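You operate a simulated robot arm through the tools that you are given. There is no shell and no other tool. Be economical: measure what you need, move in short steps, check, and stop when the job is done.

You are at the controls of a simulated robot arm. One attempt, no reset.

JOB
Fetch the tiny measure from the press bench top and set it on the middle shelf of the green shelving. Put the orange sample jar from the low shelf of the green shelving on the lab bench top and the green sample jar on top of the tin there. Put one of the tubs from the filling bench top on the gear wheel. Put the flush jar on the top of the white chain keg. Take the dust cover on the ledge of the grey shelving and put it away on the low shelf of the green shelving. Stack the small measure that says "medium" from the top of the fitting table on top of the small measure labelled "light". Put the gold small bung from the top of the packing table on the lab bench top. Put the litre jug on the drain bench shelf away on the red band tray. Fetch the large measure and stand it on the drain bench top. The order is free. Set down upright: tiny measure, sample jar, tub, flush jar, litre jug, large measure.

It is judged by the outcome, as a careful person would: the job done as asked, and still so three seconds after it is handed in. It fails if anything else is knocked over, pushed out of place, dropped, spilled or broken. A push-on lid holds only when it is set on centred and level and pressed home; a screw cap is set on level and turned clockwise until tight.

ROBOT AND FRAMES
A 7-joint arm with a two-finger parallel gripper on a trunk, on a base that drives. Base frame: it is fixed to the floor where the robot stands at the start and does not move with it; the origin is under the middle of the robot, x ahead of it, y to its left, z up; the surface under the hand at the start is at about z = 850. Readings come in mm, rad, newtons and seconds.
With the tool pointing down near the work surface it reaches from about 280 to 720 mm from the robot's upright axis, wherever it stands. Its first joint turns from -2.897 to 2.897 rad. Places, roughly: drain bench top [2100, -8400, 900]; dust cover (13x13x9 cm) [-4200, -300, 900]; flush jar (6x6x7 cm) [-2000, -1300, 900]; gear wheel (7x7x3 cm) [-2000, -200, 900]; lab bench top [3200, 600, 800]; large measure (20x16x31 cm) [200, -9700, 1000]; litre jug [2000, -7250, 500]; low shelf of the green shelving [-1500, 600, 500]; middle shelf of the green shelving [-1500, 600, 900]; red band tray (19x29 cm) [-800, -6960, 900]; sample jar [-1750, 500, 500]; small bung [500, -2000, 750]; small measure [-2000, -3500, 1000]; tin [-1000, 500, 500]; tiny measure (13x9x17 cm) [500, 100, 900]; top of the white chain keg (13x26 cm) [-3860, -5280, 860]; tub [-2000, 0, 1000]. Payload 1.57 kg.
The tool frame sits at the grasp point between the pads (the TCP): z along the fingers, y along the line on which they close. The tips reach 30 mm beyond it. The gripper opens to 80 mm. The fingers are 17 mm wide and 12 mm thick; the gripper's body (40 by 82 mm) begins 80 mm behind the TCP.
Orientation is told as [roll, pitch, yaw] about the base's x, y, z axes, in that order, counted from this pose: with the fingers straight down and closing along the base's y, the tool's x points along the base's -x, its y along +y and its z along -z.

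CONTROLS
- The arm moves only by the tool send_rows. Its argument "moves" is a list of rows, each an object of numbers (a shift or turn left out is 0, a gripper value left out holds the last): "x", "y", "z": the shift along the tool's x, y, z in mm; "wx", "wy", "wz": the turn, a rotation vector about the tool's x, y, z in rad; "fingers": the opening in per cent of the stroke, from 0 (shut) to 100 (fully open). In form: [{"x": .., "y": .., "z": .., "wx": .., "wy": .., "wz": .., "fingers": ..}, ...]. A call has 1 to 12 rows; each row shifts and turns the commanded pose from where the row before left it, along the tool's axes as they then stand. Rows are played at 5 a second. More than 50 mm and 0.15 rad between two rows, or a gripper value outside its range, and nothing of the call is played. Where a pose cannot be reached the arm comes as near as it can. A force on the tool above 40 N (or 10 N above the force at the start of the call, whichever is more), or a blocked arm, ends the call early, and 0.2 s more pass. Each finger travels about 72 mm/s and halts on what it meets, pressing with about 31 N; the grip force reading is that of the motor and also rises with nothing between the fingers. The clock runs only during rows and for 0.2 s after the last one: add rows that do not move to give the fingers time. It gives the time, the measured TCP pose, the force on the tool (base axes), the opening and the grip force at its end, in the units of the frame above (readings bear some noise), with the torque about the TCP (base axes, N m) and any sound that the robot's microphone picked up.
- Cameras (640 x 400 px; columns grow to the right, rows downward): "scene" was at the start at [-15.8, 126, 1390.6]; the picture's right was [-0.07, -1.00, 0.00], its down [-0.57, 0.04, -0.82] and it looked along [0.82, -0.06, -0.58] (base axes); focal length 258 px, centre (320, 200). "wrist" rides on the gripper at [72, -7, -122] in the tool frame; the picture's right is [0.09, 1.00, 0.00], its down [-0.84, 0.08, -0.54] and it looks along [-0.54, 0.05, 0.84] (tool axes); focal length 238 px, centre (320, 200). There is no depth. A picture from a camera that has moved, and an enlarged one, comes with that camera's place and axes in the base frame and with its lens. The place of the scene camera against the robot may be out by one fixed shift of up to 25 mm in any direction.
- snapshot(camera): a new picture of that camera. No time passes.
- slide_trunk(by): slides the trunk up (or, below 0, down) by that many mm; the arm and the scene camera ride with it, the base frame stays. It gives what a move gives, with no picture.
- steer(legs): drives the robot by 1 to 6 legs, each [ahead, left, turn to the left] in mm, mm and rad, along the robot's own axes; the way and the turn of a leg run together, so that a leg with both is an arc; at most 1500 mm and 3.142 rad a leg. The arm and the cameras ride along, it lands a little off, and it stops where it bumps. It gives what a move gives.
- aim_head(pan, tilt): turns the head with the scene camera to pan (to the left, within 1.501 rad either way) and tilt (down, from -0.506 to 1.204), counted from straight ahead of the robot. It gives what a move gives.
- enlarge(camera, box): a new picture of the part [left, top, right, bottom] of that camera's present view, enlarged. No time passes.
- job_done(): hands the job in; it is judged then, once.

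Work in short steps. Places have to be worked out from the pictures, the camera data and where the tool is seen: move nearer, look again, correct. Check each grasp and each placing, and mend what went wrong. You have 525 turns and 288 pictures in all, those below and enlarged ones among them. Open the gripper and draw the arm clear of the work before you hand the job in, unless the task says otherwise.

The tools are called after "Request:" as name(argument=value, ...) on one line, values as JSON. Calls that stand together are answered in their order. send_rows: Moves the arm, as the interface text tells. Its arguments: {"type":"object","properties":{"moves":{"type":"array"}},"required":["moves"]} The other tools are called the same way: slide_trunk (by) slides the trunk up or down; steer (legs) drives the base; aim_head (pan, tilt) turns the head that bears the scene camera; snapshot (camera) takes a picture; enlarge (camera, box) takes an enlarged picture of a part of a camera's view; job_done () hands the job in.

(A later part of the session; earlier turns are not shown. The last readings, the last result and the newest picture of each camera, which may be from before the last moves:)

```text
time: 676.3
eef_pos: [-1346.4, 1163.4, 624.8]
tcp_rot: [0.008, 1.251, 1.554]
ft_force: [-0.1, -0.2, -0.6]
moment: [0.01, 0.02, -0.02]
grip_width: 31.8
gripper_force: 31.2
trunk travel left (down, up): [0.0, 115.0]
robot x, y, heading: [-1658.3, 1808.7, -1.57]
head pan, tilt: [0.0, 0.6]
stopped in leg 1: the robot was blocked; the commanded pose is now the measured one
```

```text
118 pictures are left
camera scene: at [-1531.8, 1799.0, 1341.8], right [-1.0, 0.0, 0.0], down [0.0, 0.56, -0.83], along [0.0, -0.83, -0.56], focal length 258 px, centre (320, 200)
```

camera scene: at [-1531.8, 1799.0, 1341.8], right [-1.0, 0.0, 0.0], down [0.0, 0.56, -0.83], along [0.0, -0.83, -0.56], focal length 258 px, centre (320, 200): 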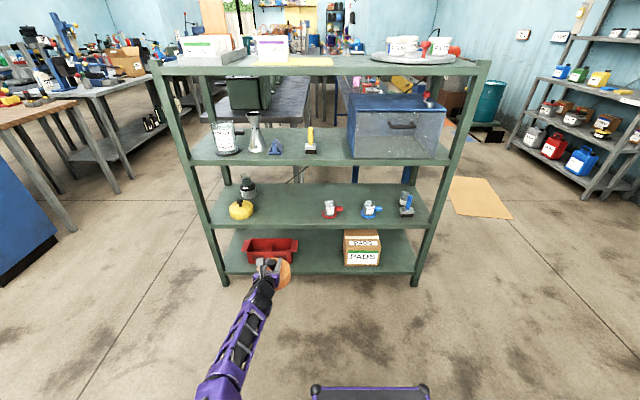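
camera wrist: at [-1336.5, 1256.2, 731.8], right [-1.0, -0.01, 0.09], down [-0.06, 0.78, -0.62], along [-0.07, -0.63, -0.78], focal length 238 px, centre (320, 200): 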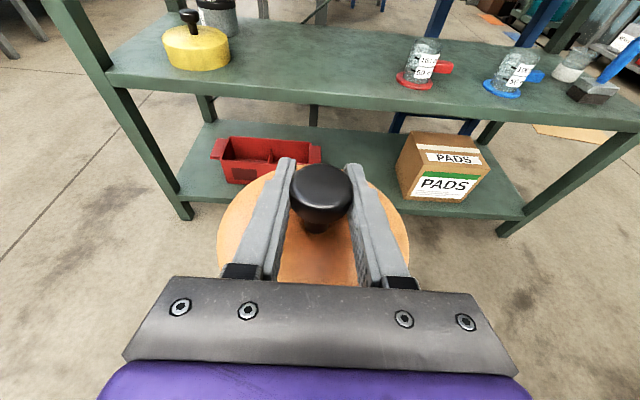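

Stopped nearly in place (x≈-1346), fine. Drive ahead.

Request:
steer(legs=[[400, 0, 0]])

Request:
snapshot(camera="wrist")

Request:
snapshot(camera="scene")

```text
time: 678.7
eef_pos: [-1345.7, 777.8, 626.4]
tcp_rot: [0.008, 1.252, 1.556]
ft_force: [-0.4, -0.3, -1.2]
moment: [-0.02, -0.01, -0.01]
grip_width: 31.5
gripper_force: 31.1
trunk travel left (down, up): [0.0, 115.0]
robot x, y, heading: [-1660.7, 1419.1, -1.569]
head pan, tilt: [0.0, 0.6]
```

```text
117 pictures are left
camera wrist: at [-1335.4, 871.2, 731.8], right [-1.0, -0.01, 0.09], down [-0.06, 0.78, -0.62], along [-0.06, -0.63, -0.78], focal length 238 px, centre (320, 200)
```

wrist: 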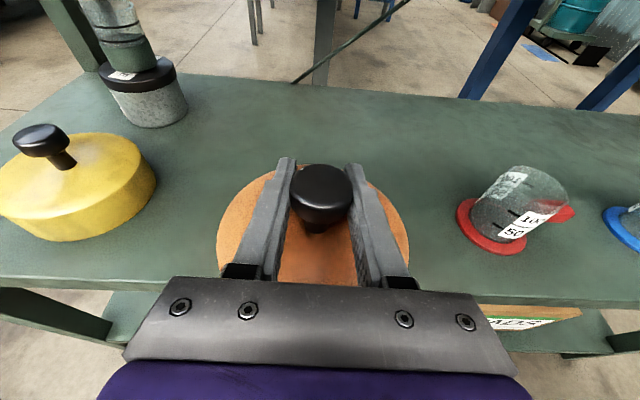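

```text
116 pictures are left
camera scene: at [-1531.3, 1413.8, 1341.8], right [-1.0, 0.0, 0.0], down [0.0, 0.56, -0.83], along [0.0, -0.83, -0.56], focal length 258 px, centre (320, 200)
```

scene: 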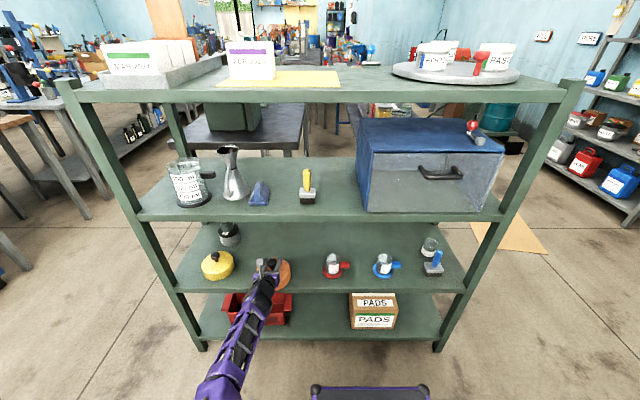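

Clear. Forward 130 more, then lower.

Request:
steer(legs=[[135, 0, 0]])

Request:
send_rows(moves=[{"x": -14, "z": 4.6}, {"x": -14, "z": 4.6}, {}])

```text
time: 680.0
eef_pos: [-1343.2, 641.6, 624.9]
tcp_rot: [0.006, 1.251, 1.557]
ft_force: [-0.8, -0.6, -0.9]
moment: [-0.01, 0.0, 0.02]
grip_width: 31.6
gripper_force: 31.0
trunk travel left (down, up): [0.0, 115.0]
robot x, y, heading: [-1658.9, 1281.0, -1.566]
head pan, tilt: [0.0, 0.6]
```

```text
time: 680.8
eef_pos: [-1333.1, 640.1, 608.7]
tcp_rot: [0.013, 1.244, 1.561]
ft_force: [-0.1, -0.3, -0.8]
moment: [0.01, 0.02, 0.0]
grip_width: 31.3
gripper_force: 30.9
out of reach, approached as far as the arm can: row 1, 2
trunk travel left (down, up): [0.0, 115.0]
robot x, y, heading: [-1656.7, 1284.6, -1.565]
head pan, tilt: [0.0, 0.6]
```

Add a leftward shift while lowering.

Request:
send_rows(moves=[{"y": -25}, {"x": -9, "y": -15, "z": 3}, {"x": -9, "y": -10, "z": 3}, {}])

```text
time: 681.8
eef_pos: [-1281.5, 639.5, 588.6]
tcp_rot: [0.008, 1.249, 1.559]
ft_force: [-0.2, -0.4, -0.7]
moment: [0.01, 0.0, 0.03]
grip_width: 31.5
gripper_force: 30.8
trunk travel left (down, up): [0.0, 115.0]
robot x, y, heading: [-1655.8, 1285.4, -1.571]
head pan, tilt: [0.0, 0.6]
```

Request:
send_rows(moves=[{"x": -6, "y": -6, "z": 2}, {"x": -4, "y": -3, "z": 1.2}, {"x": -3, "y": -3, "z": 1}, {}])

Request:
snapshot(camera="wrist")

```text
time: 682.8
eef_pos: [-1270.9, 640.5, 574.5]
tcp_rot: [0.005, 1.25, 1.555]
ft_force: [0.3, 0.6, -1.1]
moment: [0.0, 0.0, 0.0]
grip_width: 31.5
gripper_force: 30.8
trunk travel left (down, up): [0.0, 115.0]
robot x, y, heading: [-1658.0, 1280.4, -1.566]
head pan, tilt: [0.0, 0.6]
```

```text
115 pictures are left
camera wrist: at [-1261.0, 732.3, 681.9], right [-1.0, -0.01, 0.09], down [-0.06, 0.78, -0.62], along [-0.06, -0.63, -0.78], focal length 238 px, centre (320, 200)
```

wrist: 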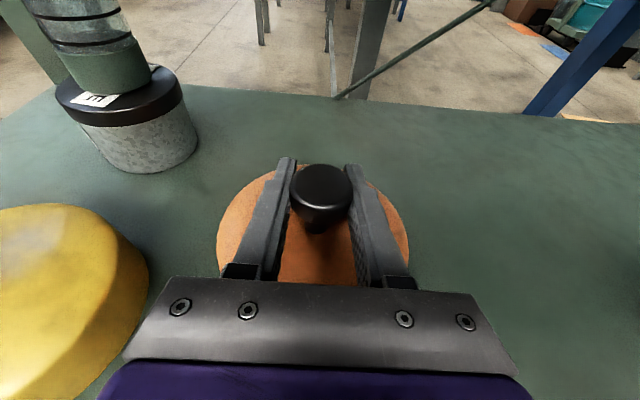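

Request:
send_rows(moves=[{"x": -2, "y": -1, "z": 0.7}, {"x": -2, "y": -1, "z": 0.7}, {}])

```text
time: 683.6
eef_pos: [-1268.3, 638.9, 571.2]
tcp_rot: [0.007, 1.251, 1.561]
ft_force: [0.2, -1.1, -0.2]
moment: [0.02, 0.0, -0.01]
grip_width: 31.3
gripper_force: 30.5
trunk travel left (down, up): [0.0, 115.0]
robot x, y, heading: [-1658.1, 1278.8, -1.569]
head pan, tilt: [0.0, 0.6]
```

Request:
send_rows(moves=[{"x": -2, "y": -1, "z": 0.7}, {"x": -2, "z": 0.7}, {}])

```text
time: 684.4
eef_pos: [-1266.0, 637.6, 567.4]
tcp_rot: [0.005, 1.251, 1.558]
ft_force: [1.0, -0.2, -0.7]
moment: [-0.01, -0.01, 0.03]
grip_width: 31.4
gripper_force: 31.0
trunk travel left (down, up): [0.0, 115.0]
robot x, y, heading: [-1658.7, 1282.5, -1.567]
head pan, tilt: [0.0, 0.6]
```

Request:
send_rows(moves=[{"x": -2, "z": 0.7}, {"x": -2, "z": 0.7}, {}])

```text
time: 685.2
eef_pos: [-1267.1, 640.1, 566.5]
tcp_rot: [0.006, 1.256, 1.558]
ft_force: [-1.8, 2.2, 16.3]
moment: [-0.6, 0.09, -0.14]
grip_width: 31.4
gripper_force: 30.8
trunk travel left (down, up): [0.0, 115.0]
robot x, y, heading: [-1660.0, 1283.2, -1.565]
head pan, tilt: [0.0, 0.6]
```

Contact on the shelf. Open and withdraw back along the tool.

Request:
send_rows(moves=[{"x": 1}, {"fingers": 60}, {"fingers": 75}, {}, {"z": -25}, {"z": -35}, {"z": -40}, {}])

Request:
snapshot(camera="wrist")

```text
time: 687.0
eef_pos: [-1266.1, 732.5, 597.8]
tcp_rot: [0.007, 1.252, 1.559]
ft_force: [-0.1, 0.4, -0.4]
moment: [-0.02, 0.02, 0.0]
grip_width: 60.1
gripper_force: 0.1
trunk travel left (down, up): [0.0, 115.0]
robot x, y, heading: [-1652.3, 1284.8, -1.569]
head pan, tilt: [0.0, 0.6]
```

```text
114 pictures are left
camera wrist: at [-1257.1, 826.4, 703.3], right [-1.0, -0.01, 0.09], down [-0.06, 0.78, -0.62], along [-0.06, -0.63, -0.78], focal length 238 px, centre (320, 200)
```

wrist: 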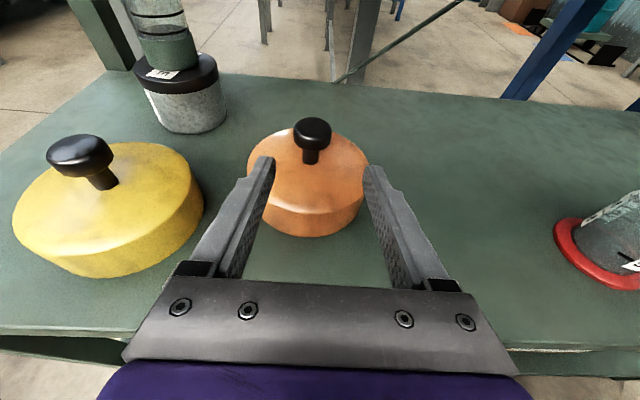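

Dust cover sits on the low shelf. Back out and restore a compact arm pose.

Request:
steer(legs=[[-480, 0, 0]])

Request:
send_rows(moves=[{"x": 40, "y": 20, "z": -20}, {"x": 40, "y": 20, "z": -20}, {"x": 40, "y": 20, "z": -20}, {"x": 40, "y": 20, "z": -20}, {"x": 40, "y": 20, "z": -20}, {"x": 40, "y": 20, "z": -20}, {"x": 40, "y": 20, "z": -20, "wy": -0.1}, {"x": 40, "y": 20, "z": -20, "wy": -0.1}, {"x": 40, "y": 20, "z": -20, "wy": -0.1}, {}])

Request:
slide_trunk(by=50)

```text
time: 689.9
eef_pos: [-1265.1, 1216.1, 596.4]
tcp_rot: [0.006, 1.252, 1.563]
ft_force: [0.1, -0.3, -0.3]
moment: [0.01, 0.03, 0.07]
grip_width: 60.0
gripper_force: 0.2
trunk travel left (down, up): [0.0, 115.0]
robot x, y, heading: [-1661.1, 1766.2, -1.561]
head pan, tilt: [0.0, 0.6]
```

```text
time: 692.1
eef_pos: [-1451.0, 1257.3, 992.5]
tcp_rot: [0.046, 0.956, 1.582]
ft_force: [1.2, 0.2, -0.2]
moment: [-0.03, 0.04, -0.03]
grip_width: 59.6
gripper_force: 0.1
trunk travel left (down, up): [0.0, 115.0]
robot x, y, heading: [-1662.1, 1764.4, -1.564]
head pan, tilt: [0.0, 0.6]
```

```text
time: 693.0
eef_pos: [-1450.2, 1258.8, 1043.9]
tcp_rot: [0.034, 0.955, 1.573]
ft_force: [0.1, 0.8, -0.3]
moment: [0.02, 0.02, -0.01]
grip_width: 60.0
gripper_force: 0.0
trunk travel left (down, up): [-50.0, 65.0]
robot x, y, heading: [-1659.7, 1761.6, -1.555]
head pan, tilt: [0.0, 0.6]
```

Request:
send_rows(moves=[{"y": 40, "wy": -0.15}, {"y": 40, "wy": -0.15}, {"y": 40, "wy": -0.15}, {"y": 30, "wy": -0.15}, {"z": -30, "x": -20, "wy": -0.12}, {"x": -30}, {}])

Request:
steer(legs=[[0, -1280, 0], [0, 0, 1.555]])

```text
time: 694.8
eef_pos: [-1553.0, 1329.1, 1058.3]
tcp_rot: [0.002, 0.232, 1.648]
ft_force: [0.9, -1.0, 0.9]
moment: [0.02, 0.1, 0.02]
grip_width: 60.1
gripper_force: 0.0
trunk travel left (down, up): [-50.0, 65.0]
robot x, y, heading: [-1658.3, 1762.8, -1.563]
head pan, tilt: [0.0, 0.6]
stopped in row 7: the arm was blocked; the commanded pose is now the measured one
```

```text
time: 711.5
eef_pos: [-2532.6, 1844.4, 1060.5]
tcp_rot: [0.002, 0.23, -3.028]
ft_force: [0.0, -0.2, -0.3]
moment: [0.02, -0.01, -0.01]
grip_width: 60.1
gripper_force: 0.2
trunk travel left (down, up): [-50.0, 65.0]
robot x, y, heading: [-2965.4, 1724.6, 0.049]
head pan, tilt: [0.0, 0.6]
```

Strafe south down the west aisle to y≈-1250.

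Request:
steer(legs=[[0, -1000, -0.049], [0, -1000, 0], [0, -960, 0]])

Request:
snapshot(camera="scene")

```text
time: 739.9
eef_pos: [-2479.3, -1112.7, 1058.6]
tcp_rot: [0.001, 0.231, -3.086]
ft_force: [-0.2, -0.1, 0.0]
moment: [0.0, 0.03, 0.0]
grip_width: 59.8
gripper_force: 0.0
trunk travel left (down, up): [-50.0, 65.0]
robot x, y, heading: [-2917.4, -1207.9, -0.007]
head pan, tilt: [0.0, 0.6]
```

```text
113 pictures are left
camera scene: at [-2930.4, -1076.8, 1391.8], right [-0.01, -1.0, 0.0], down [-0.56, 0.0, -0.83], along [0.83, -0.01, -0.56], focal length 258 px, centre (320, 200)
```

scene: 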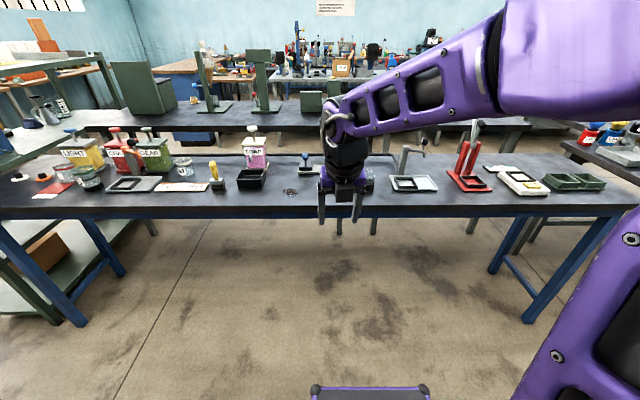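

Request:
enlarge(camera="scene", box=[270, 110, 630, 220])

Request:
snapshot(camera="wrist")

```text
1.78 times, centred on (450, 165) of scene
camera zoom: at [-2930.4, -1076.8, 1391.8], right [-0.01, -1.0, 0.0], down [-0.56, 0.0, -0.83], along [0.83, -0.01, -0.56], focal length 458 px, centre (89, 262)
```

zoom: 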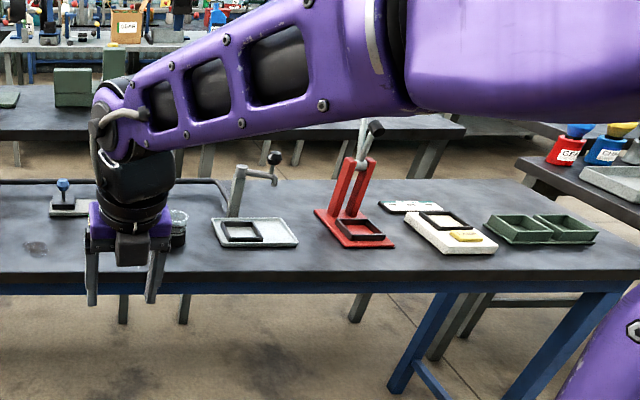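

```text
111 pictures are left
camera wrist: at [-2436.8, -1103.0, 1194.2], right [0.15, -0.99, 0.02], down [-0.93, -0.13, 0.34], along [-0.33, -0.07, -0.94], focal length 238 px, centre (320, 200)
```

wrist: 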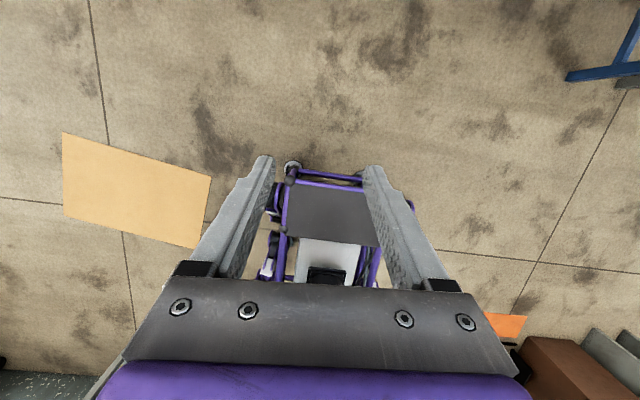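

The flush jar is behind the gripper at ≈(-1998,-1297). Drive ahead 310 and right 184.

Request:
steer(legs=[[0, -184, 0.007], [310, 0, 0]])

Request:
send_rows(moves=[{"x": 35, "wz": -0.06}, {"x": 35}, {}])

Request:
snapshot(camera="wrist")

```text
time: 743.9
eef_pos: [-2162.4, -1288.2, 1058.6]
tcp_rot: [0.002, 0.232, -3.078]
ft_force: [-0.5, -0.3, 0.4]
moment: [-0.01, -0.03, 0.01]
grip_width: 60.2
gripper_force: 0.1
trunk travel left (down, up): [-50.0, 65.0]
robot x, y, heading: [-2599.1, -1389.7, -0.002]
head pan, tilt: [0.0, 0.6]
```

```text
time: 744.7
eef_pos: [-2096.8, -1284.2, 1074.0]
tcp_rot: [0.016, 0.229, -3.016]
ft_force: [0.2, 0.0, -0.7]
moment: [0.02, 0.03, -0.02]
grip_width: 60.0
gripper_force: 0.0
trunk travel left (down, up): [-50.0, 65.0]
robot x, y, heading: [-2597.0, -1387.2, -0.004]
head pan, tilt: [0.0, 0.6]
```

```text
110 pictures are left
camera wrist: at [-2055.4, -1269.7, 1209.2], right [0.21, -0.98, 0.04], down [-0.92, -0.19, 0.34], along [-0.32, -0.11, -0.94], focal length 238 px, centre (320, 200)
```

wrist: 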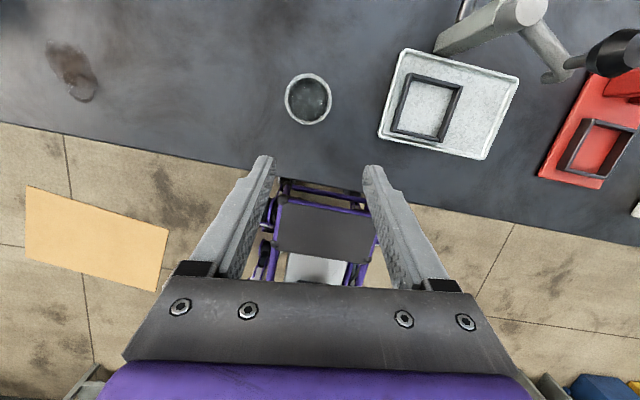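

Jar rim centre ≈(-2038,-1264). Correct yaw, open fully, move above it and lower to z≈965.

Request:
send_rows(moves=[{"wz": 0.12, "fingers": 100}, {"x": 29, "y": -10, "z": 7}, {"x": 29, "y": -10, "z": 7}, {"x": -8, "z": 36}, {"x": -8, "z": 36}, {"x": -8, "z": 36}, {}])

Request:
snapshot(camera="wrist")

```text
time: 746.3
eef_pos: [-2033.4, -1261.2, 965.1]
tcp_rot: [-0.012, 0.231, -3.139]
ft_force: [-0.4, 0.0, -0.5]
moment: [0.02, -0.03, 0.02]
grip_width: 80.1
gripper_force: 0.0
trunk travel left (down, up): [-50.0, 65.0]
robot x, y, heading: [-2598.2, -1386.7, -0.001]
head pan, tilt: [0.0, 0.6]
```

```text
109 pictures are left
camera wrist: at [-1991.5, -1255.6, 1100.2], right [0.09, -1.0, 0.01], down [-0.94, -0.09, 0.34], along [-0.33, -0.04, -0.94], focal length 238 px, centre (320, 200)
```

wrist: 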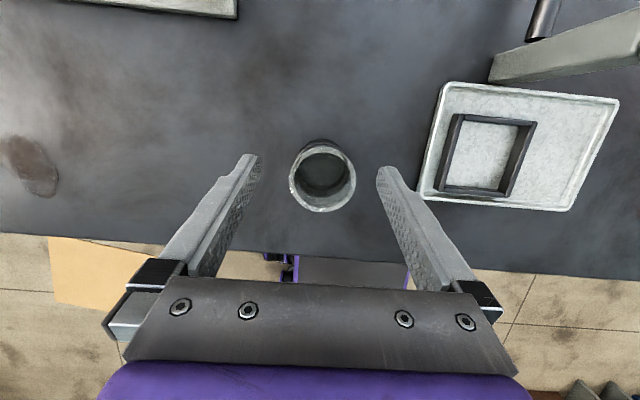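

Rim z≈919. Descend 70 mm and grip.

Request:
send_rows(moves=[{"x": -8, "y": 2, "z": 24}, {"x": -6, "z": 23}, {"x": -6, "z": 23}, {"fingers": 0}, {}, {}, {}])

Request:
snapshot(camera="wrist")

```text
time: 747.9
eef_pos: [-2036.6, -1262.7, 890.7]
tcp_rot: [-0.013, 0.23, -3.14]
ft_force: [0.9, -1.2, 1.2]
moment: [-0.11, -0.01, -0.02]
grip_width: 53.1
gripper_force: 30.5
trunk travel left (down, up): [-50.0, 65.0]
robot x, y, heading: [-2596.0, -1391.5, -0.003]
head pan, tilt: [0.0, 0.6]
```

```text
108 pictures are left
camera wrist: at [-1994.3, -1256.5, 1026.2], right [0.09, -1.0, 0.01], down [-0.94, -0.09, 0.34], along [-0.33, -0.04, -0.94], focal length 238 px, centre (320, 200)
```

wrist: 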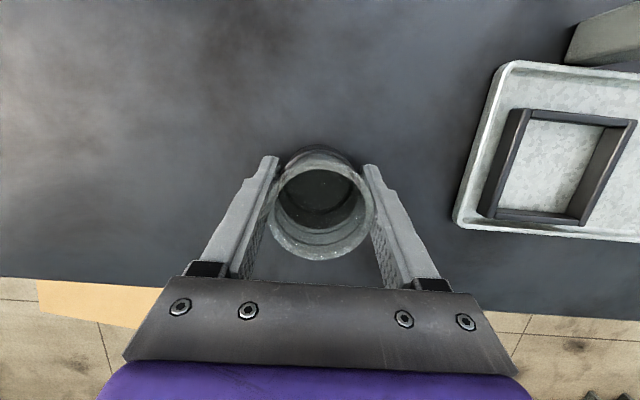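

Flush jar gripped (53 mm). Lift, back off, and turn south to travel toward the keg.

Request:
send_rows(moves=[{"x": 5, "z": -20}, {"x": 10, "z": -42}, {"x": 10, "z": -42}, {"x": -30, "z": -30}, {"x": -40, "z": -10}, {}])

Request:
steer(legs=[[-300, 0, 0], [0, 0, -1.568]])

Request:
snapshot(camera="scene")

```text
time: 749.3
eef_pos: [-2115.2, -1259.8, 1018.6]
tcp_rot: [-0.012, 0.231, -3.14]
ft_force: [-0.7, -0.3, -1.2]
moment: [0.01, -0.01, -0.01]
grip_width: 53.1
gripper_force: 31.3
trunk travel left (down, up): [-50.0, 65.0]
robot x, y, heading: [-2599.1, -1388.5, 0.0]
head pan, tilt: [0.0, 0.6]
```

```text
time: 755.2
eef_pos: [-2759.7, -1870.9, 1018.4]
tcp_rot: [-0.013, 0.23, 1.58]
ft_force: [0.5, -0.3, -1.2]
moment: [0.01, -0.01, 0.02]
grip_width: 53.0
gripper_force: 31.1
trunk travel left (down, up): [-50.0, 65.0]
robot x, y, heading: [-2895.0, -1387.5, -1.564]
head pan, tilt: [0.0, 0.6]
```

```text
107 pictures are left
camera scene: at [-2765.4, -1392.5, 1391.8], right [-1.0, -0.01, 0.0], down [0.0, 0.56, -0.83], along [0.01, -0.83, -0.56], focal length 258 px, centre (320, 200)
```

scene: 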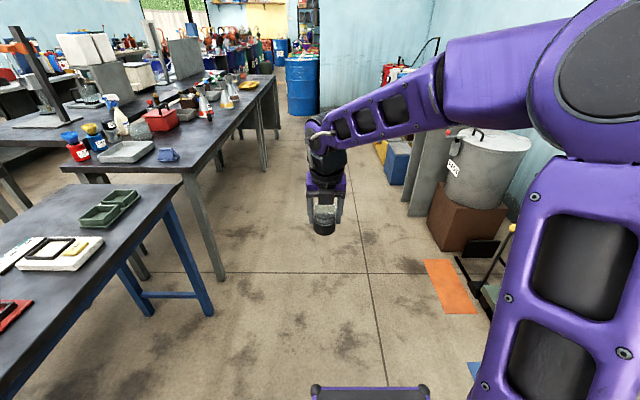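

The aisle ahead is clear. Drive south 2×1400 mm.

Request:
steer(legs=[[1400, 0, 0], [1400, 0, 0]])

Request:
aim_head(pan=-0.6, tilt=0.5)

Request:
snapshot(camera="scene")

```text
time: 768.8
eef_pos: [-2701.2, -4674.5, 1018.7]
tcp_rot: [-0.011, 0.23, 1.576]
ft_force: [0.4, -0.1, -1.5]
moment: [-0.02, 0.02, -0.02]
grip_width: 53.6
gripper_force: 31.2
trunk travel left (down, up): [-50.0, 65.0]
robot x, y, heading: [-2829.2, -4188.6, -1.571]
head pan, tilt: [0.0, 0.6]
```

```text
time: 769.8
eef_pos: [-2700.6, -4674.9, 1019.0]
tcp_rot: [-0.013, 0.23, 1.575]
ft_force: [-0.5, -0.3, -1.7]
moment: [-0.01, -0.02, 0.01]
grip_width: 53.1
gripper_force: 30.8
trunk travel left (down, up): [-50.0, 65.0]
robot x, y, heading: [-2831.3, -4189.4, -1.563]
head pan, tilt: [-0.6, 0.499]
```

```text
106 pictures are left
camera scene: at [-2754.9, -4182.8, 1400.9], right [-0.83, 0.56, 0.0], down [0.27, 0.4, -0.88], along [-0.49, -0.73, -0.48], focal length 258 px, centre (320, 200)
```

scene: 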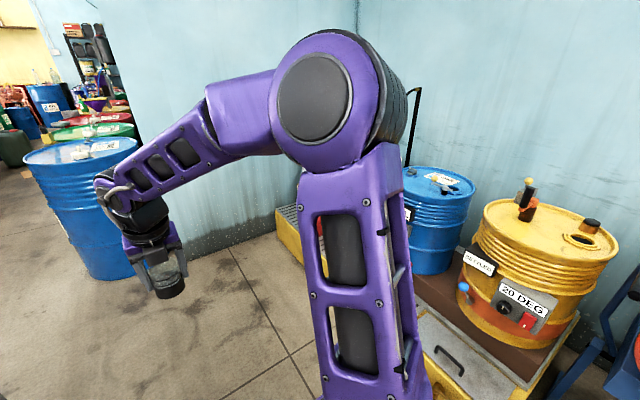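

The kegs stand along the west wall; the white one should be beyond the blue. Drive 950 further and turn to face west.

Request:
steer(legs=[[950, 0, 0], [0, 0, -1.57]])

Request:
aim_head(pan=0.0, tilt=0.6)

Request:
snapshot(camera="scene")

```text
time: 778.8
eef_pos: [-3302.3, -5307.7, 1019.8]
tcp_rot: [-0.013, 0.23, 0.041]
ft_force: [0.3, 0.0, -1.3]
moment: [0.0, 0.04, -0.01]
grip_width: 53.4
gripper_force: 31.3
trunk travel left (down, up): [-50.0, 65.0]
robot x, y, heading: [-2827.1, -5158.1, -3.099]
head pan, tilt: [-0.6, 0.499]
```

```text
time: 779.8
eef_pos: [-3303.0, -5307.2, 1019.2]
tcp_rot: [-0.013, 0.23, 0.041]
ft_force: [0.8, -0.3, -0.2]
moment: [0.0, 0.02, 0.0]
grip_width: 53.4
gripper_force: 30.7
trunk travel left (down, up): [-50.0, 65.0]
robot x, y, heading: [-2827.1, -5158.0, -3.107]
head pan, tilt: [0.0, 0.6]
```

```text
105 pictures are left
camera scene: at [-2830.1, -5308.6, 1391.8], right [-0.04, 1.0, 0.0], down [0.56, 0.02, -0.83], along [-0.82, -0.03, -0.56], focal length 258 px, centre (320, 200)
```

scene: 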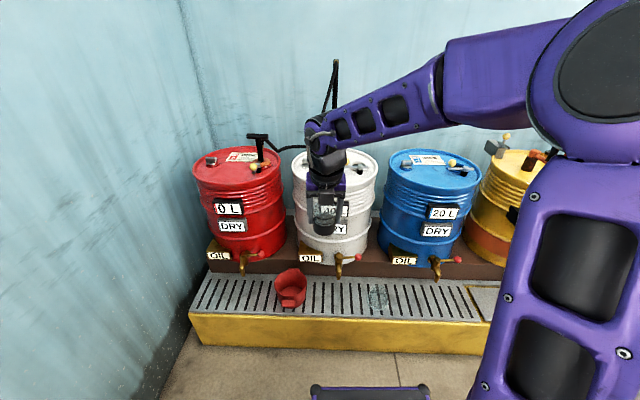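

Zoom on the white keg's top.

Request:
enlarge(camera="scene", box=[260, 120, 400, 240])

```text
3.33 times, centred on (330, 180) of scene
camera zoom: at [-2830.1, -5308.6, 1391.8], right [-0.04, 1.0, 0.0], down [0.56, 0.02, -0.83], along [-0.82, -0.03, -0.56], focal length 859 px, centre (287, 267)
```

zoom: 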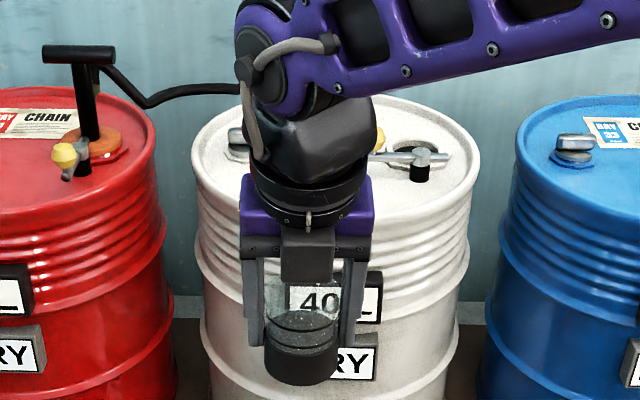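

Free area at the front-centre of the white keg top, about (-3810,-5285). Drive ahead 260 and right 20, then extend the arm over it.

Request:
steer(legs=[[265, -20, -0.035]])

Request:
send_rows(moves=[{"x": 38, "z": 9}, {"x": 38, "z": 9}, {"x": 38, "z": 9}, {"x": 38, "z": 9}, {}])

Request:
snapshot(camera="wrist")

Request:
snapshot(camera="scene")

```text
time: 781.7
eef_pos: [-3575.5, -5274.3, 1019.1]
tcp_rot: [-0.012, 0.231, 0.004]
ft_force: [-0.5, -0.3, -1.7]
moment: [0.01, 0.0, 0.01]
grip_width: 53.3
gripper_force: 30.9
trunk travel left (down, up): [-50.0, 65.0]
robot x, y, heading: [-3095.0, -5149.7, -3.145]
head pan, tilt: [0.0, 0.6]
```

```text
time: 782.9
eef_pos: [-3729.2, -5277.5, 1018.6]
tcp_rot: [-0.013, 0.231, 0.006]
ft_force: [-0.5, 0.0, -1.6]
moment: [0.0, -0.04, -0.01]
grip_width: 53.1
gripper_force: 30.9
trunk travel left (down, up): [-50.0, 65.0]
robot x, y, heading: [-3088.6, -5147.8, -3.138]
head pan, tilt: [0.0, 0.6]
```

```text
103 pictures are left
camera wrist: at [-3771.3, -5282.3, 1154.1], right [-0.1, 1.0, 0.01], down [0.94, 0.09, 0.34], along [0.33, 0.04, -0.94], focal length 238 px, centre (320, 200)
```

wrist: 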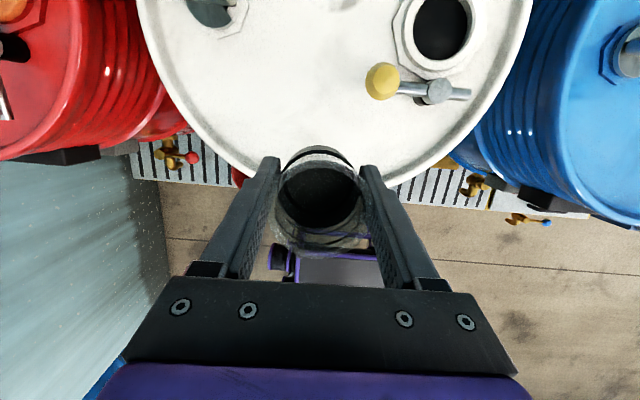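

```text
102 pictures are left
camera scene: at [-3103.2, -5294.2, 1391.8], right [0.0, 1.0, 0.0], down [0.57, 0.0, -0.82], along [-0.82, 0.0, -0.57], focal length 258 px, centre (320, 200)
```

scene: 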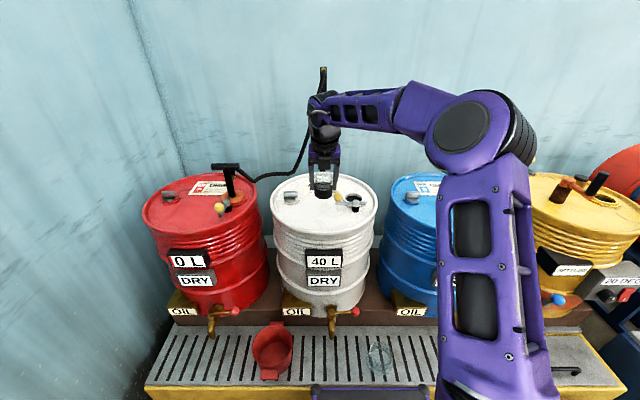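

Spot (-3785,-5303) is free. Move over it and descend to ~z 925.

Request:
send_rows(moves=[{"x": 27, "y": -13, "z": 6.5}, {"x": 27, "y": -13, "z": 6.5}, {"x": -7, "z": 30}, {"x": -7, "z": 30}, {"x": -7, "z": 30}, {}])

Request:
snapshot(camera="wrist")

```text
time: 784.3
eef_pos: [-3787.0, -5305.2, 927.2]
tcp_rot: [-0.012, 0.231, 0.003]
ft_force: [0.5, 0.0, -1.3]
moment: [-0.02, -0.03, 0.0]
grip_width: 53.3
gripper_force: 31.0
trunk travel left (down, up): [-50.0, 65.0]
robot x, y, heading: [-3090.8, -5147.9, -3.146]
head pan, tilt: [0.0, 0.6]
```

```text
101 pictures are left
camera wrist: at [-3828.0, -5309.8, 1063.0], right [-0.1, 1.0, 0.01], down [0.94, 0.09, 0.34], along [0.33, 0.04, -0.94], focal length 238 px, centre (320, 200)
```

wrist: 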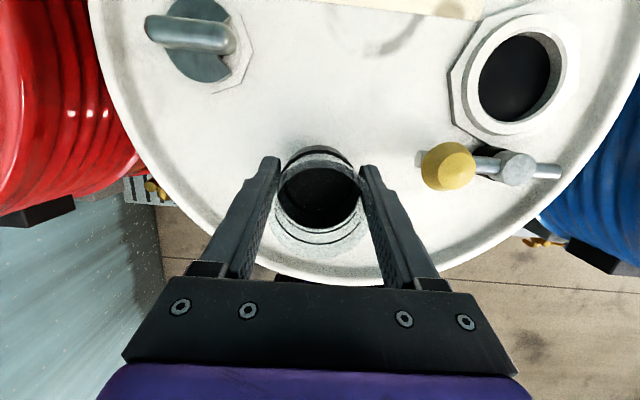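

Move 20 mm further in and descend to contact.

Request:
send_rows(moves=[{"x": 20, "z": 4.5}, {"x": -2.3, "z": 10}, {"x": -1, "z": 4}, {}])

```text
time: 785.3
eef_pos: [-3809.1, -5304.7, 913.4]
tcp_rot: [-0.013, 0.231, 0.006]
ft_force: [0.4, 0.7, -1.6]
moment: [0.01, 0.02, -0.01]
grip_width: 53.0
gripper_force: 30.9
trunk travel left (down, up): [-50.0, 65.0]
robot x, y, heading: [-3089.3, -5147.5, -3.139]
head pan, tilt: [0.0, 0.6]
```

Request:
send_rows(moves=[{"x": -1, "z": 4}, {"x": -0.9, "z": 3.5}, {}])

```text
time: 786.1
eef_pos: [-3808.8, -5306.3, 905.6]
tcp_rot: [-0.013, 0.23, 0.004]
ft_force: [-0.2, -0.3, -0.5]
moment: [-0.01, 0.0, 0.02]
grip_width: 53.4
gripper_force: 30.9
trunk travel left (down, up): [-50.0, 65.0]
robot x, y, heading: [-3090.4, -5144.6, -3.139]
head pan, tilt: [0.0, 0.6]
```

Request:
send_rows(moves=[{"x": -0.7, "z": 3}, {"x": -0.7, "z": 3}, {}])

```text
time: 786.9
eef_pos: [-3808.3, -5305.4, 902.6]
tcp_rot: [-0.013, 0.236, 0.003]
ft_force: [-0.3, -0.2, 13.0]
moment: [0.29, 0.23, 0.04]
grip_width: 53.3
gripper_force: 30.6
trunk travel left (down, up): [-50.0, 65.0]
robot x, y, heading: [-3092.9, -5147.4, -3.137]
head pan, tilt: [0.0, 0.6]
```

Contact. Relieve, release and rise.

Request:
send_rows(moves=[{"z": -1.5}, {"fingers": 75}, {"fingers": 88}, {}, {"z": -30}, {"z": -40}, {"z": -40}, {}])

Request:
snapshot(camera="wrist")

```text
time: 788.7
eef_pos: [-3783.3, -5304.3, 1007.0]
tcp_rot: [-0.012, 0.231, 0.005]
ft_force: [0.0, 0.7, 0.0]
moment: [0.03, -0.01, -0.04]
grip_width: 70.5
gripper_force: 0.0
trunk travel left (down, up): [-50.0, 65.0]
robot x, y, heading: [-3089.9, -5147.2, -3.143]
head pan, tilt: [0.0, 0.6]
```

```text
100 pictures are left
camera wrist: at [-3825.3, -5309.3, 1143.2], right [-0.1, 1.0, 0.01], down [0.94, 0.09, 0.34], along [0.33, 0.04, -0.94], focal length 238 px, centre (320, 200)
```

wrist: 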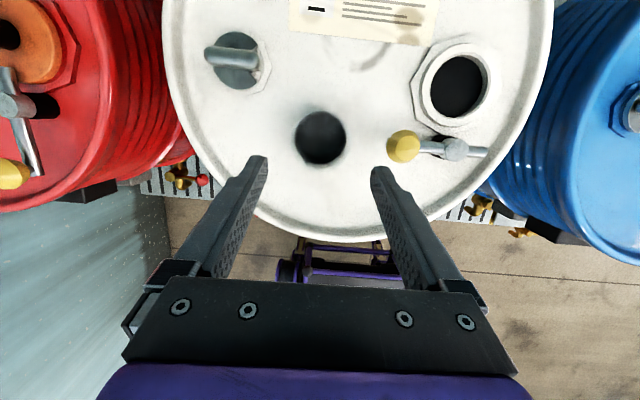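

Check the jar closely.

Request:
enlarge(camera="wrist", box=[260, 90, 380, 190])

Request:
enlarge(camera="scene", box=[260, 140, 400, 260])

```text
4.00 times, centred on (320, 140) of wrist
camera zoom: at [-3825.3, -5309.3, 1143.2], right [-0.1, 1.0, 0.01], down [0.94, 0.09, 0.34], along [0.33, 0.04, -0.94], focal length 953 px, centre (320, 440)
```

zoom: 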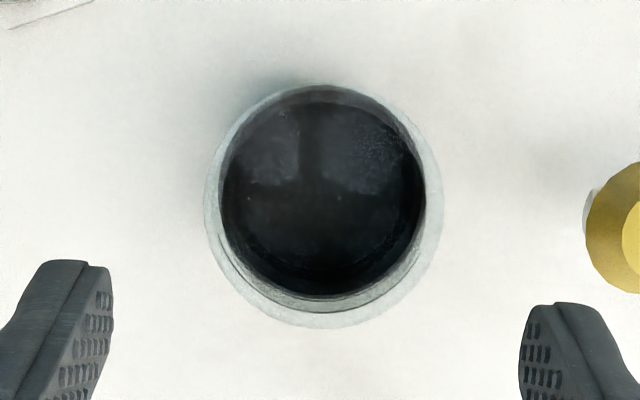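

```text
3.33 times, centred on (330, 200) of scene
camera zoom: at [-3102.9, -5294.1, 1391.8], right [0.0, 1.0, 0.0], down [0.56, 0.0, -0.83], along [-0.83, 0.0, -0.56], focal length 859 px, centre (287, 200)
```

zoom: 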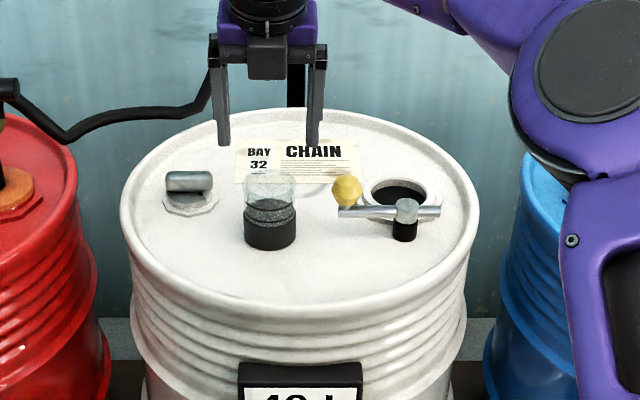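

The jar stands upright on the white CHAIN keg. Fold the arm, back off, turn east and go to the fitting table.

Request:
send_rows(moves=[{"z": -40}, {"x": -40, "z": -10}, {"x": -40, "z": -10}, {"x": -40, "z": -10}, {"x": -40, "z": -10}, {"x": -40, "z": -10}, {}])

Request:
steer(legs=[[-300, 0, 0], [0, 0, 3.14], [0, 1500, 0]])

Request:
snapshot(camera="scene")

```text
time: 790.3
eef_pos: [-3563.9, -5303.0, 1048.7]
tcp_rot: [-0.011, 0.23, 0.004]
ft_force: [-0.4, -0.4, 0.2]
moment: [-0.01, 0.01, -0.02]
grip_width: 70.3
gripper_force: 0.1
trunk travel left (down, up): [-50.0, 65.0]
robot x, y, heading: [-3091.7, -5148.4, -3.143]
head pan, tilt: [0.0, 0.6]
```

```text
time: 813.9
eef_pos: [-2327.4, -3490.5, 1048.0]
tcp_rot: [-0.011, 0.229, -3.119]
ft_force: [0.5, -0.1, -0.3]
moment: [-0.02, -0.02, -0.04]
grip_width: 70.2
gripper_force: 0.0
trunk travel left (down, up): [-50.0, 65.0]
robot x, y, heading: [-2796.0, -3654.4, 0.022]
head pan, tilt: [0.0, 0.6]
```

```text
97 pictures are left
camera scene: at [-2816.1, -3522.1, 1391.8], right [0.02, -1.0, 0.0], down [-0.56, -0.01, -0.83], along [0.82, 0.02, -0.56], focal length 258 px, centre (320, 200)
```

scene: 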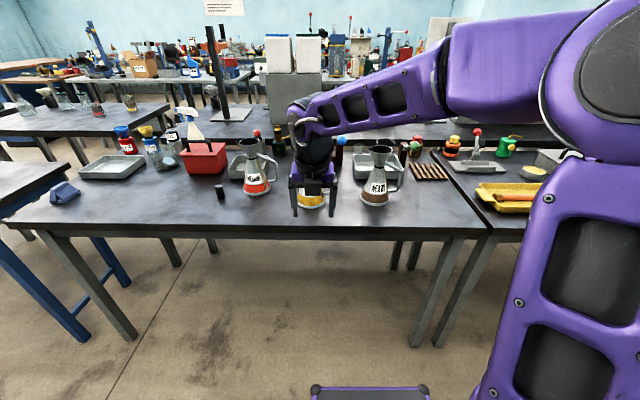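

Three measures are here. Zoom to read labels.

Request:
enlarge(camera="scene", box=[220, 125, 420, 225])

```text
3.20 times, centred on (320, 175) of scene
camera zoom: at [-2816.1, -3522.1, 1391.8], right [0.02, -1.0, 0.0], down [-0.56, -0.01, -0.83], along [0.82, 0.02, -0.56], focal length 825 px, centre (320, 280)
```

zoom: 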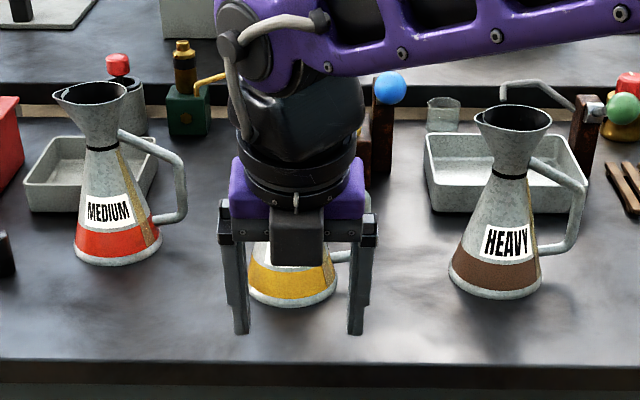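

MEDIUM (red) at ≈(-1950,-3249), LIGHT (yellow) at ≈(-2035,-3471); about 200 mm tall, so I need a high, flat tool pose. Raise the trunk and test pitch ≈1.0 at z≈1195 in free air.

Request:
slide_trunk(by=65)

Request:
send_rows(moves=[{"x": 35, "z": -10, "wy": 0.14}, {"x": 40, "z": -5, "wy": 0.14}, {"x": 40, "wy": 0.14}, {"x": 35, "z": 15, "wy": 0.14}, {"x": 30, "z": 25, "wy": 0.14}, {"x": 20, "z": 30, "wy": 0.1}, {}])

```text
time: 815.0
eef_pos: [-2327.4, -3489.3, 1113.6]
tcp_rot: [-0.013, 0.23, -3.118]
ft_force: [-0.5, -0.9, 0.6]
moment: [0.0, 0.02, 0.02]
grip_width: 70.4
gripper_force: 0.0
trunk travel left (down, up): [-115.0, 0.0]
robot x, y, heading: [-2799.4, -3653.3, 0.016]
head pan, tilt: [0.0, 0.6]
```

```text
time: 816.6
eef_pos: [-2113.2, -3486.6, 1184.5]
tcp_rot: [-0.024, 1.032, -3.137]
ft_force: [0.0, 0.4, 0.6]
moment: [-0.02, 0.0, -0.01]
grip_width: 70.2
gripper_force: 0.2
trunk travel left (down, up): [-115.0, 0.0]
robot x, y, heading: [-2799.1, -3653.6, 0.019]
head pan, tilt: [0.0, 0.6]
```

Works. Strafe left 238 to line up with MEDIUM and look with the wrist camera.

Request:
steer(legs=[[0, 238, -0.018]])

Request:
snapshot(camera="wrist")

```text
time: 819.5
eef_pos: [-2112.9, -3263.5, 1183.3]
tcp_rot: [-0.022, 1.029, 3.126]
ft_force: [0.3, -1.2, 0.0]
moment: [0.05, 0.0, -0.03]
grip_width: 70.2
gripper_force: 0.1
trunk travel left (down, up): [-115.0, 0.0]
robot x, y, heading: [-2797.9, -3418.2, 0.003]
head pan, tilt: [0.0, 0.6]
```

```text
95 pictures are left
camera wrist: at [-2178.9, -3258.0, 1307.3], right [0.05, -1.0, 0.07], down [-0.89, -0.08, -0.44], along [0.44, -0.04, -0.9], focal length 238 px, centre (320, 200)
```

wrist: 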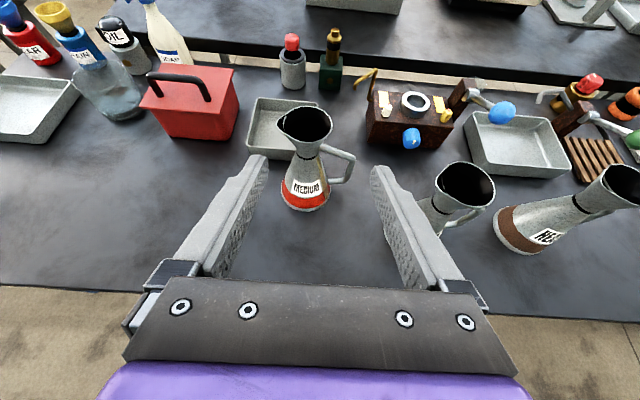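

Lower in front of MEDIUM to z≈1025 and look closely.

Request:
send_rows(moves=[{"x": -27, "y": -5, "z": 31}, {"x": -27, "y": -5, "z": 31}, {"x": -27, "y": -4, "z": 31}, {"x": -28, "y": -4, "z": 31}, {}])

Request:
enlarge(camera="wrist", box=[220, 0, 420, 200])

```text
time: 820.7
eef_pos: [-2060.4, -3244.2, 1026.6]
tcp_rot: [-0.022, 1.031, 3.127]
ft_force: [0.6, -0.3, -0.5]
moment: [-0.02, 0.07, 0.03]
grip_width: 70.3
gripper_force: 0.0
trunk travel left (down, up): [-115.0, 0.0]
robot x, y, heading: [-2798.7, -3413.6, -0.003]
head pan, tilt: [0.0, 0.6]
```

```text
2.00 times, centred on (320, 100) of wrist
camera zoom: at [-2126.7, -3238.8, 1150.8], right [0.05, -1.0, 0.07], down [-0.89, -0.08, -0.44], along [0.44, -0.04, -0.9], focal length 477 px, centre (320, 400)
```

zoom: 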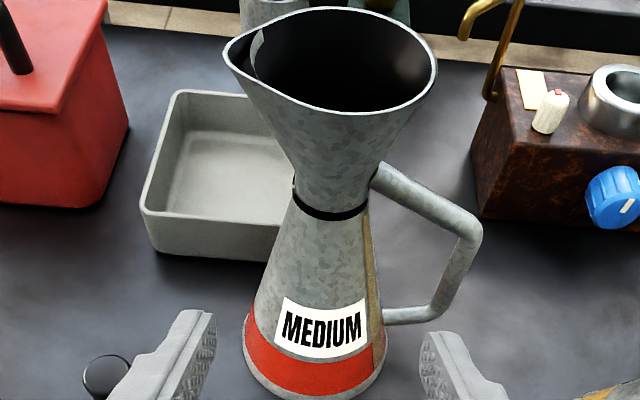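

Handle joins just above the ring on the right, so I grip the funnel at z≈1000 by advancing along the tool axis. Position on that line first.

Request:
send_rows(moves=[{"x": 22, "z": -12, "fingers": 100}, {"x": 22, "y": 1, "z": -12}, {"z": 35}, {"z": 35}, {}])

Request:
snapshot(camera="wrist")

Request:
snapshot(camera="scene")

```text
time: 821.9
eef_pos: [-1999.3, -3243.4, 1038.6]
tcp_rot: [-0.023, 1.03, 3.126]
ft_force: [0.0, 0.2, 0.0]
moment: [-0.01, 0.02, -0.02]
grip_width: 80.2
gripper_force: 0.0
trunk travel left (down, up): [-115.0, 0.0]
robot x, y, heading: [-2799.3, -3418.2, -0.002]
head pan, tilt: [0.0, 0.6]
```

```text
93 pictures are left
camera wrist: at [-2065.7, -3237.7, 1163.1], right [0.05, -1.0, 0.07], down [-0.89, -0.08, -0.44], along [0.44, -0.04, -0.9], focal length 238 px, centre (320, 200)
```

wrist: 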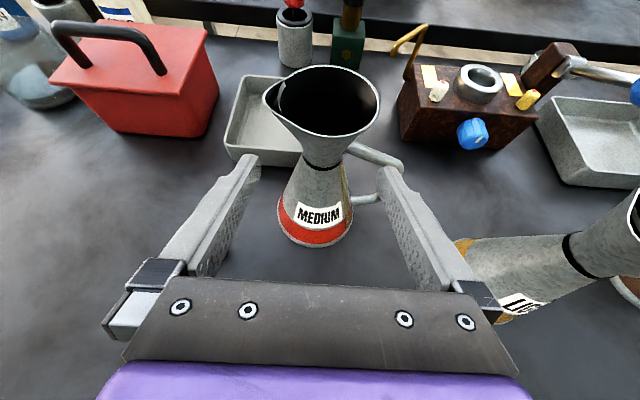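

```text
92 pictures are left
camera scene: at [-2815.0, -3284.4, 1456.8], right [0.0, -1.0, 0.0], down [-0.57, 0.0, -0.82], along [0.82, 0.0, -0.57], focal length 258 px, centre (320, 200)
```

scene: 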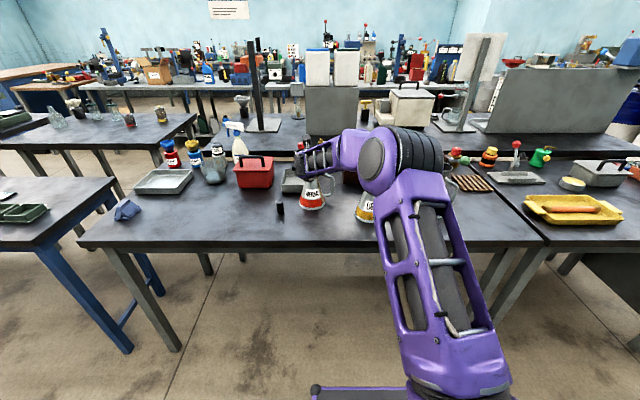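

Measure axis ≈(-1932,-3245), ring z≈980, lip ≈1043. Retract 60 mm, raise 12, and bring the base 100 mm closer.

Request:
send_rows(moves=[{"z": -40}, {"x": 10, "y": 1.5, "z": -40}, {}])

Request:
steer(legs=[[100, 0, 0]])

Request:
enlarge(camera="wrist", box=[200, 40, 440, 260])

```text
time: 822.7
eef_pos: [-2062.4, -3247.0, 1089.8]
tcp_rot: [-0.023, 1.03, 3.125]
ft_force: [0.4, 0.8, 0.5]
moment: [-0.01, 0.0, 0.02]
grip_width: 80.0
gripper_force: 0.0
trunk travel left (down, up): [-115.0, 0.0]
robot x, y, heading: [-2801.5, -3415.4, -0.001]
head pan, tilt: [0.0, 0.6]
```

```text
time: 823.8
eef_pos: [-1962.7, -3246.3, 1090.7]
tcp_rot: [-0.022, 1.031, 3.126]
ft_force: [0.6, -0.1, 0.2]
moment: [0.0, 0.04, 0.0]
grip_width: 79.9
gripper_force: 0.0
trunk travel left (down, up): [-115.0, 0.0]
robot x, y, heading: [-2699.2, -3415.9, -0.001]
head pan, tilt: [0.0, 0.6]
```

```text
1.82 times, centred on (320, 150) of wrist
camera zoom: at [-2029.5, -3240.2, 1213.8], right [0.05, -1.0, 0.07], down [-0.89, -0.08, -0.44], along [0.44, -0.04, -0.9], focal length 433 px, centre (320, 291)
```

zoom: 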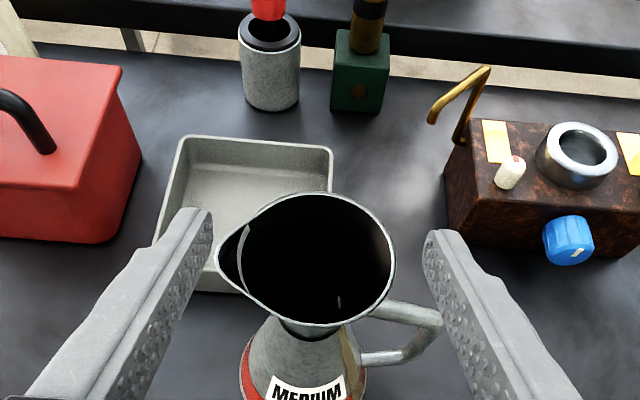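

Now step back and down onto the approach line, then advance under the lip.

Request:
send_rows(moves=[{"x": -27, "z": -20}, {"x": -27, "y": -3, "z": -18}, {"z": 30}, {"z": 30}, {}])

Request:
enlarge(camera="wrist", box=[200, 40, 440, 260])

```text
time: 825.0
eef_pos: [-1973.7, -3240.1, 1031.9]
tcp_rot: [-0.022, 1.029, 3.129]
ft_force: [-0.2, 0.3, -0.2]
moment: [0.02, 0.02, -0.02]
grip_width: 79.9
gripper_force: 0.1
trunk travel left (down, up): [-115.0, 0.0]
robot x, y, heading: [-2700.2, -3414.1, -0.007]
head pan, tilt: [0.0, 0.6]
```

```text
1.82 times, centred on (320, 150) of wrist
camera zoom: at [-2040.0, -3234.9, 1156.3], right [0.05, -1.0, 0.07], down [-0.89, -0.08, -0.44], along [0.44, -0.04, -0.9], focal length 433 px, centre (320, 291)
```

zoom: 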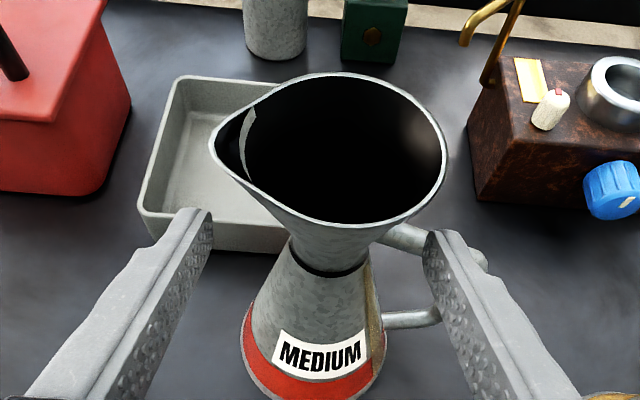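

Good clearance. Advance 47 mm and close.

Request:
send_rows(moves=[{"x": 1.5, "z": 16}, {"x": 1.5, "z": 16}, {"z": 15}, {"fingers": 0}, {}, {}, {}])

Request:
snapshot(camera="wrist")

```text
time: 826.6
eef_pos: [-1931.2, -3242.1, 1011.5]
tcp_rot: [-0.021, 1.033, 3.129]
ft_force: [4.2, -2.5, 10.7]
moment: [-1.01, -0.59, 0.27]
grip_width: 54.4
gripper_force: 30.9
trunk travel left (down, up): [-115.0, 0.0]
robot x, y, heading: [-2701.8, -3414.4, -0.001]
head pan, tilt: [0.0, 0.6]
```

```text
89 pictures are left
camera wrist: at [-1998.6, -3235.8, 1136.2], right [0.05, -1.0, 0.07], down [-0.89, -0.08, -0.44], along [0.45, -0.04, -0.89], focal length 238 px, centre (320, 200)
```

wrist: 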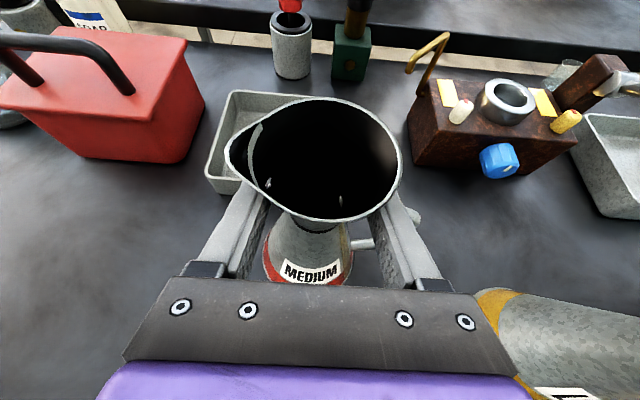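

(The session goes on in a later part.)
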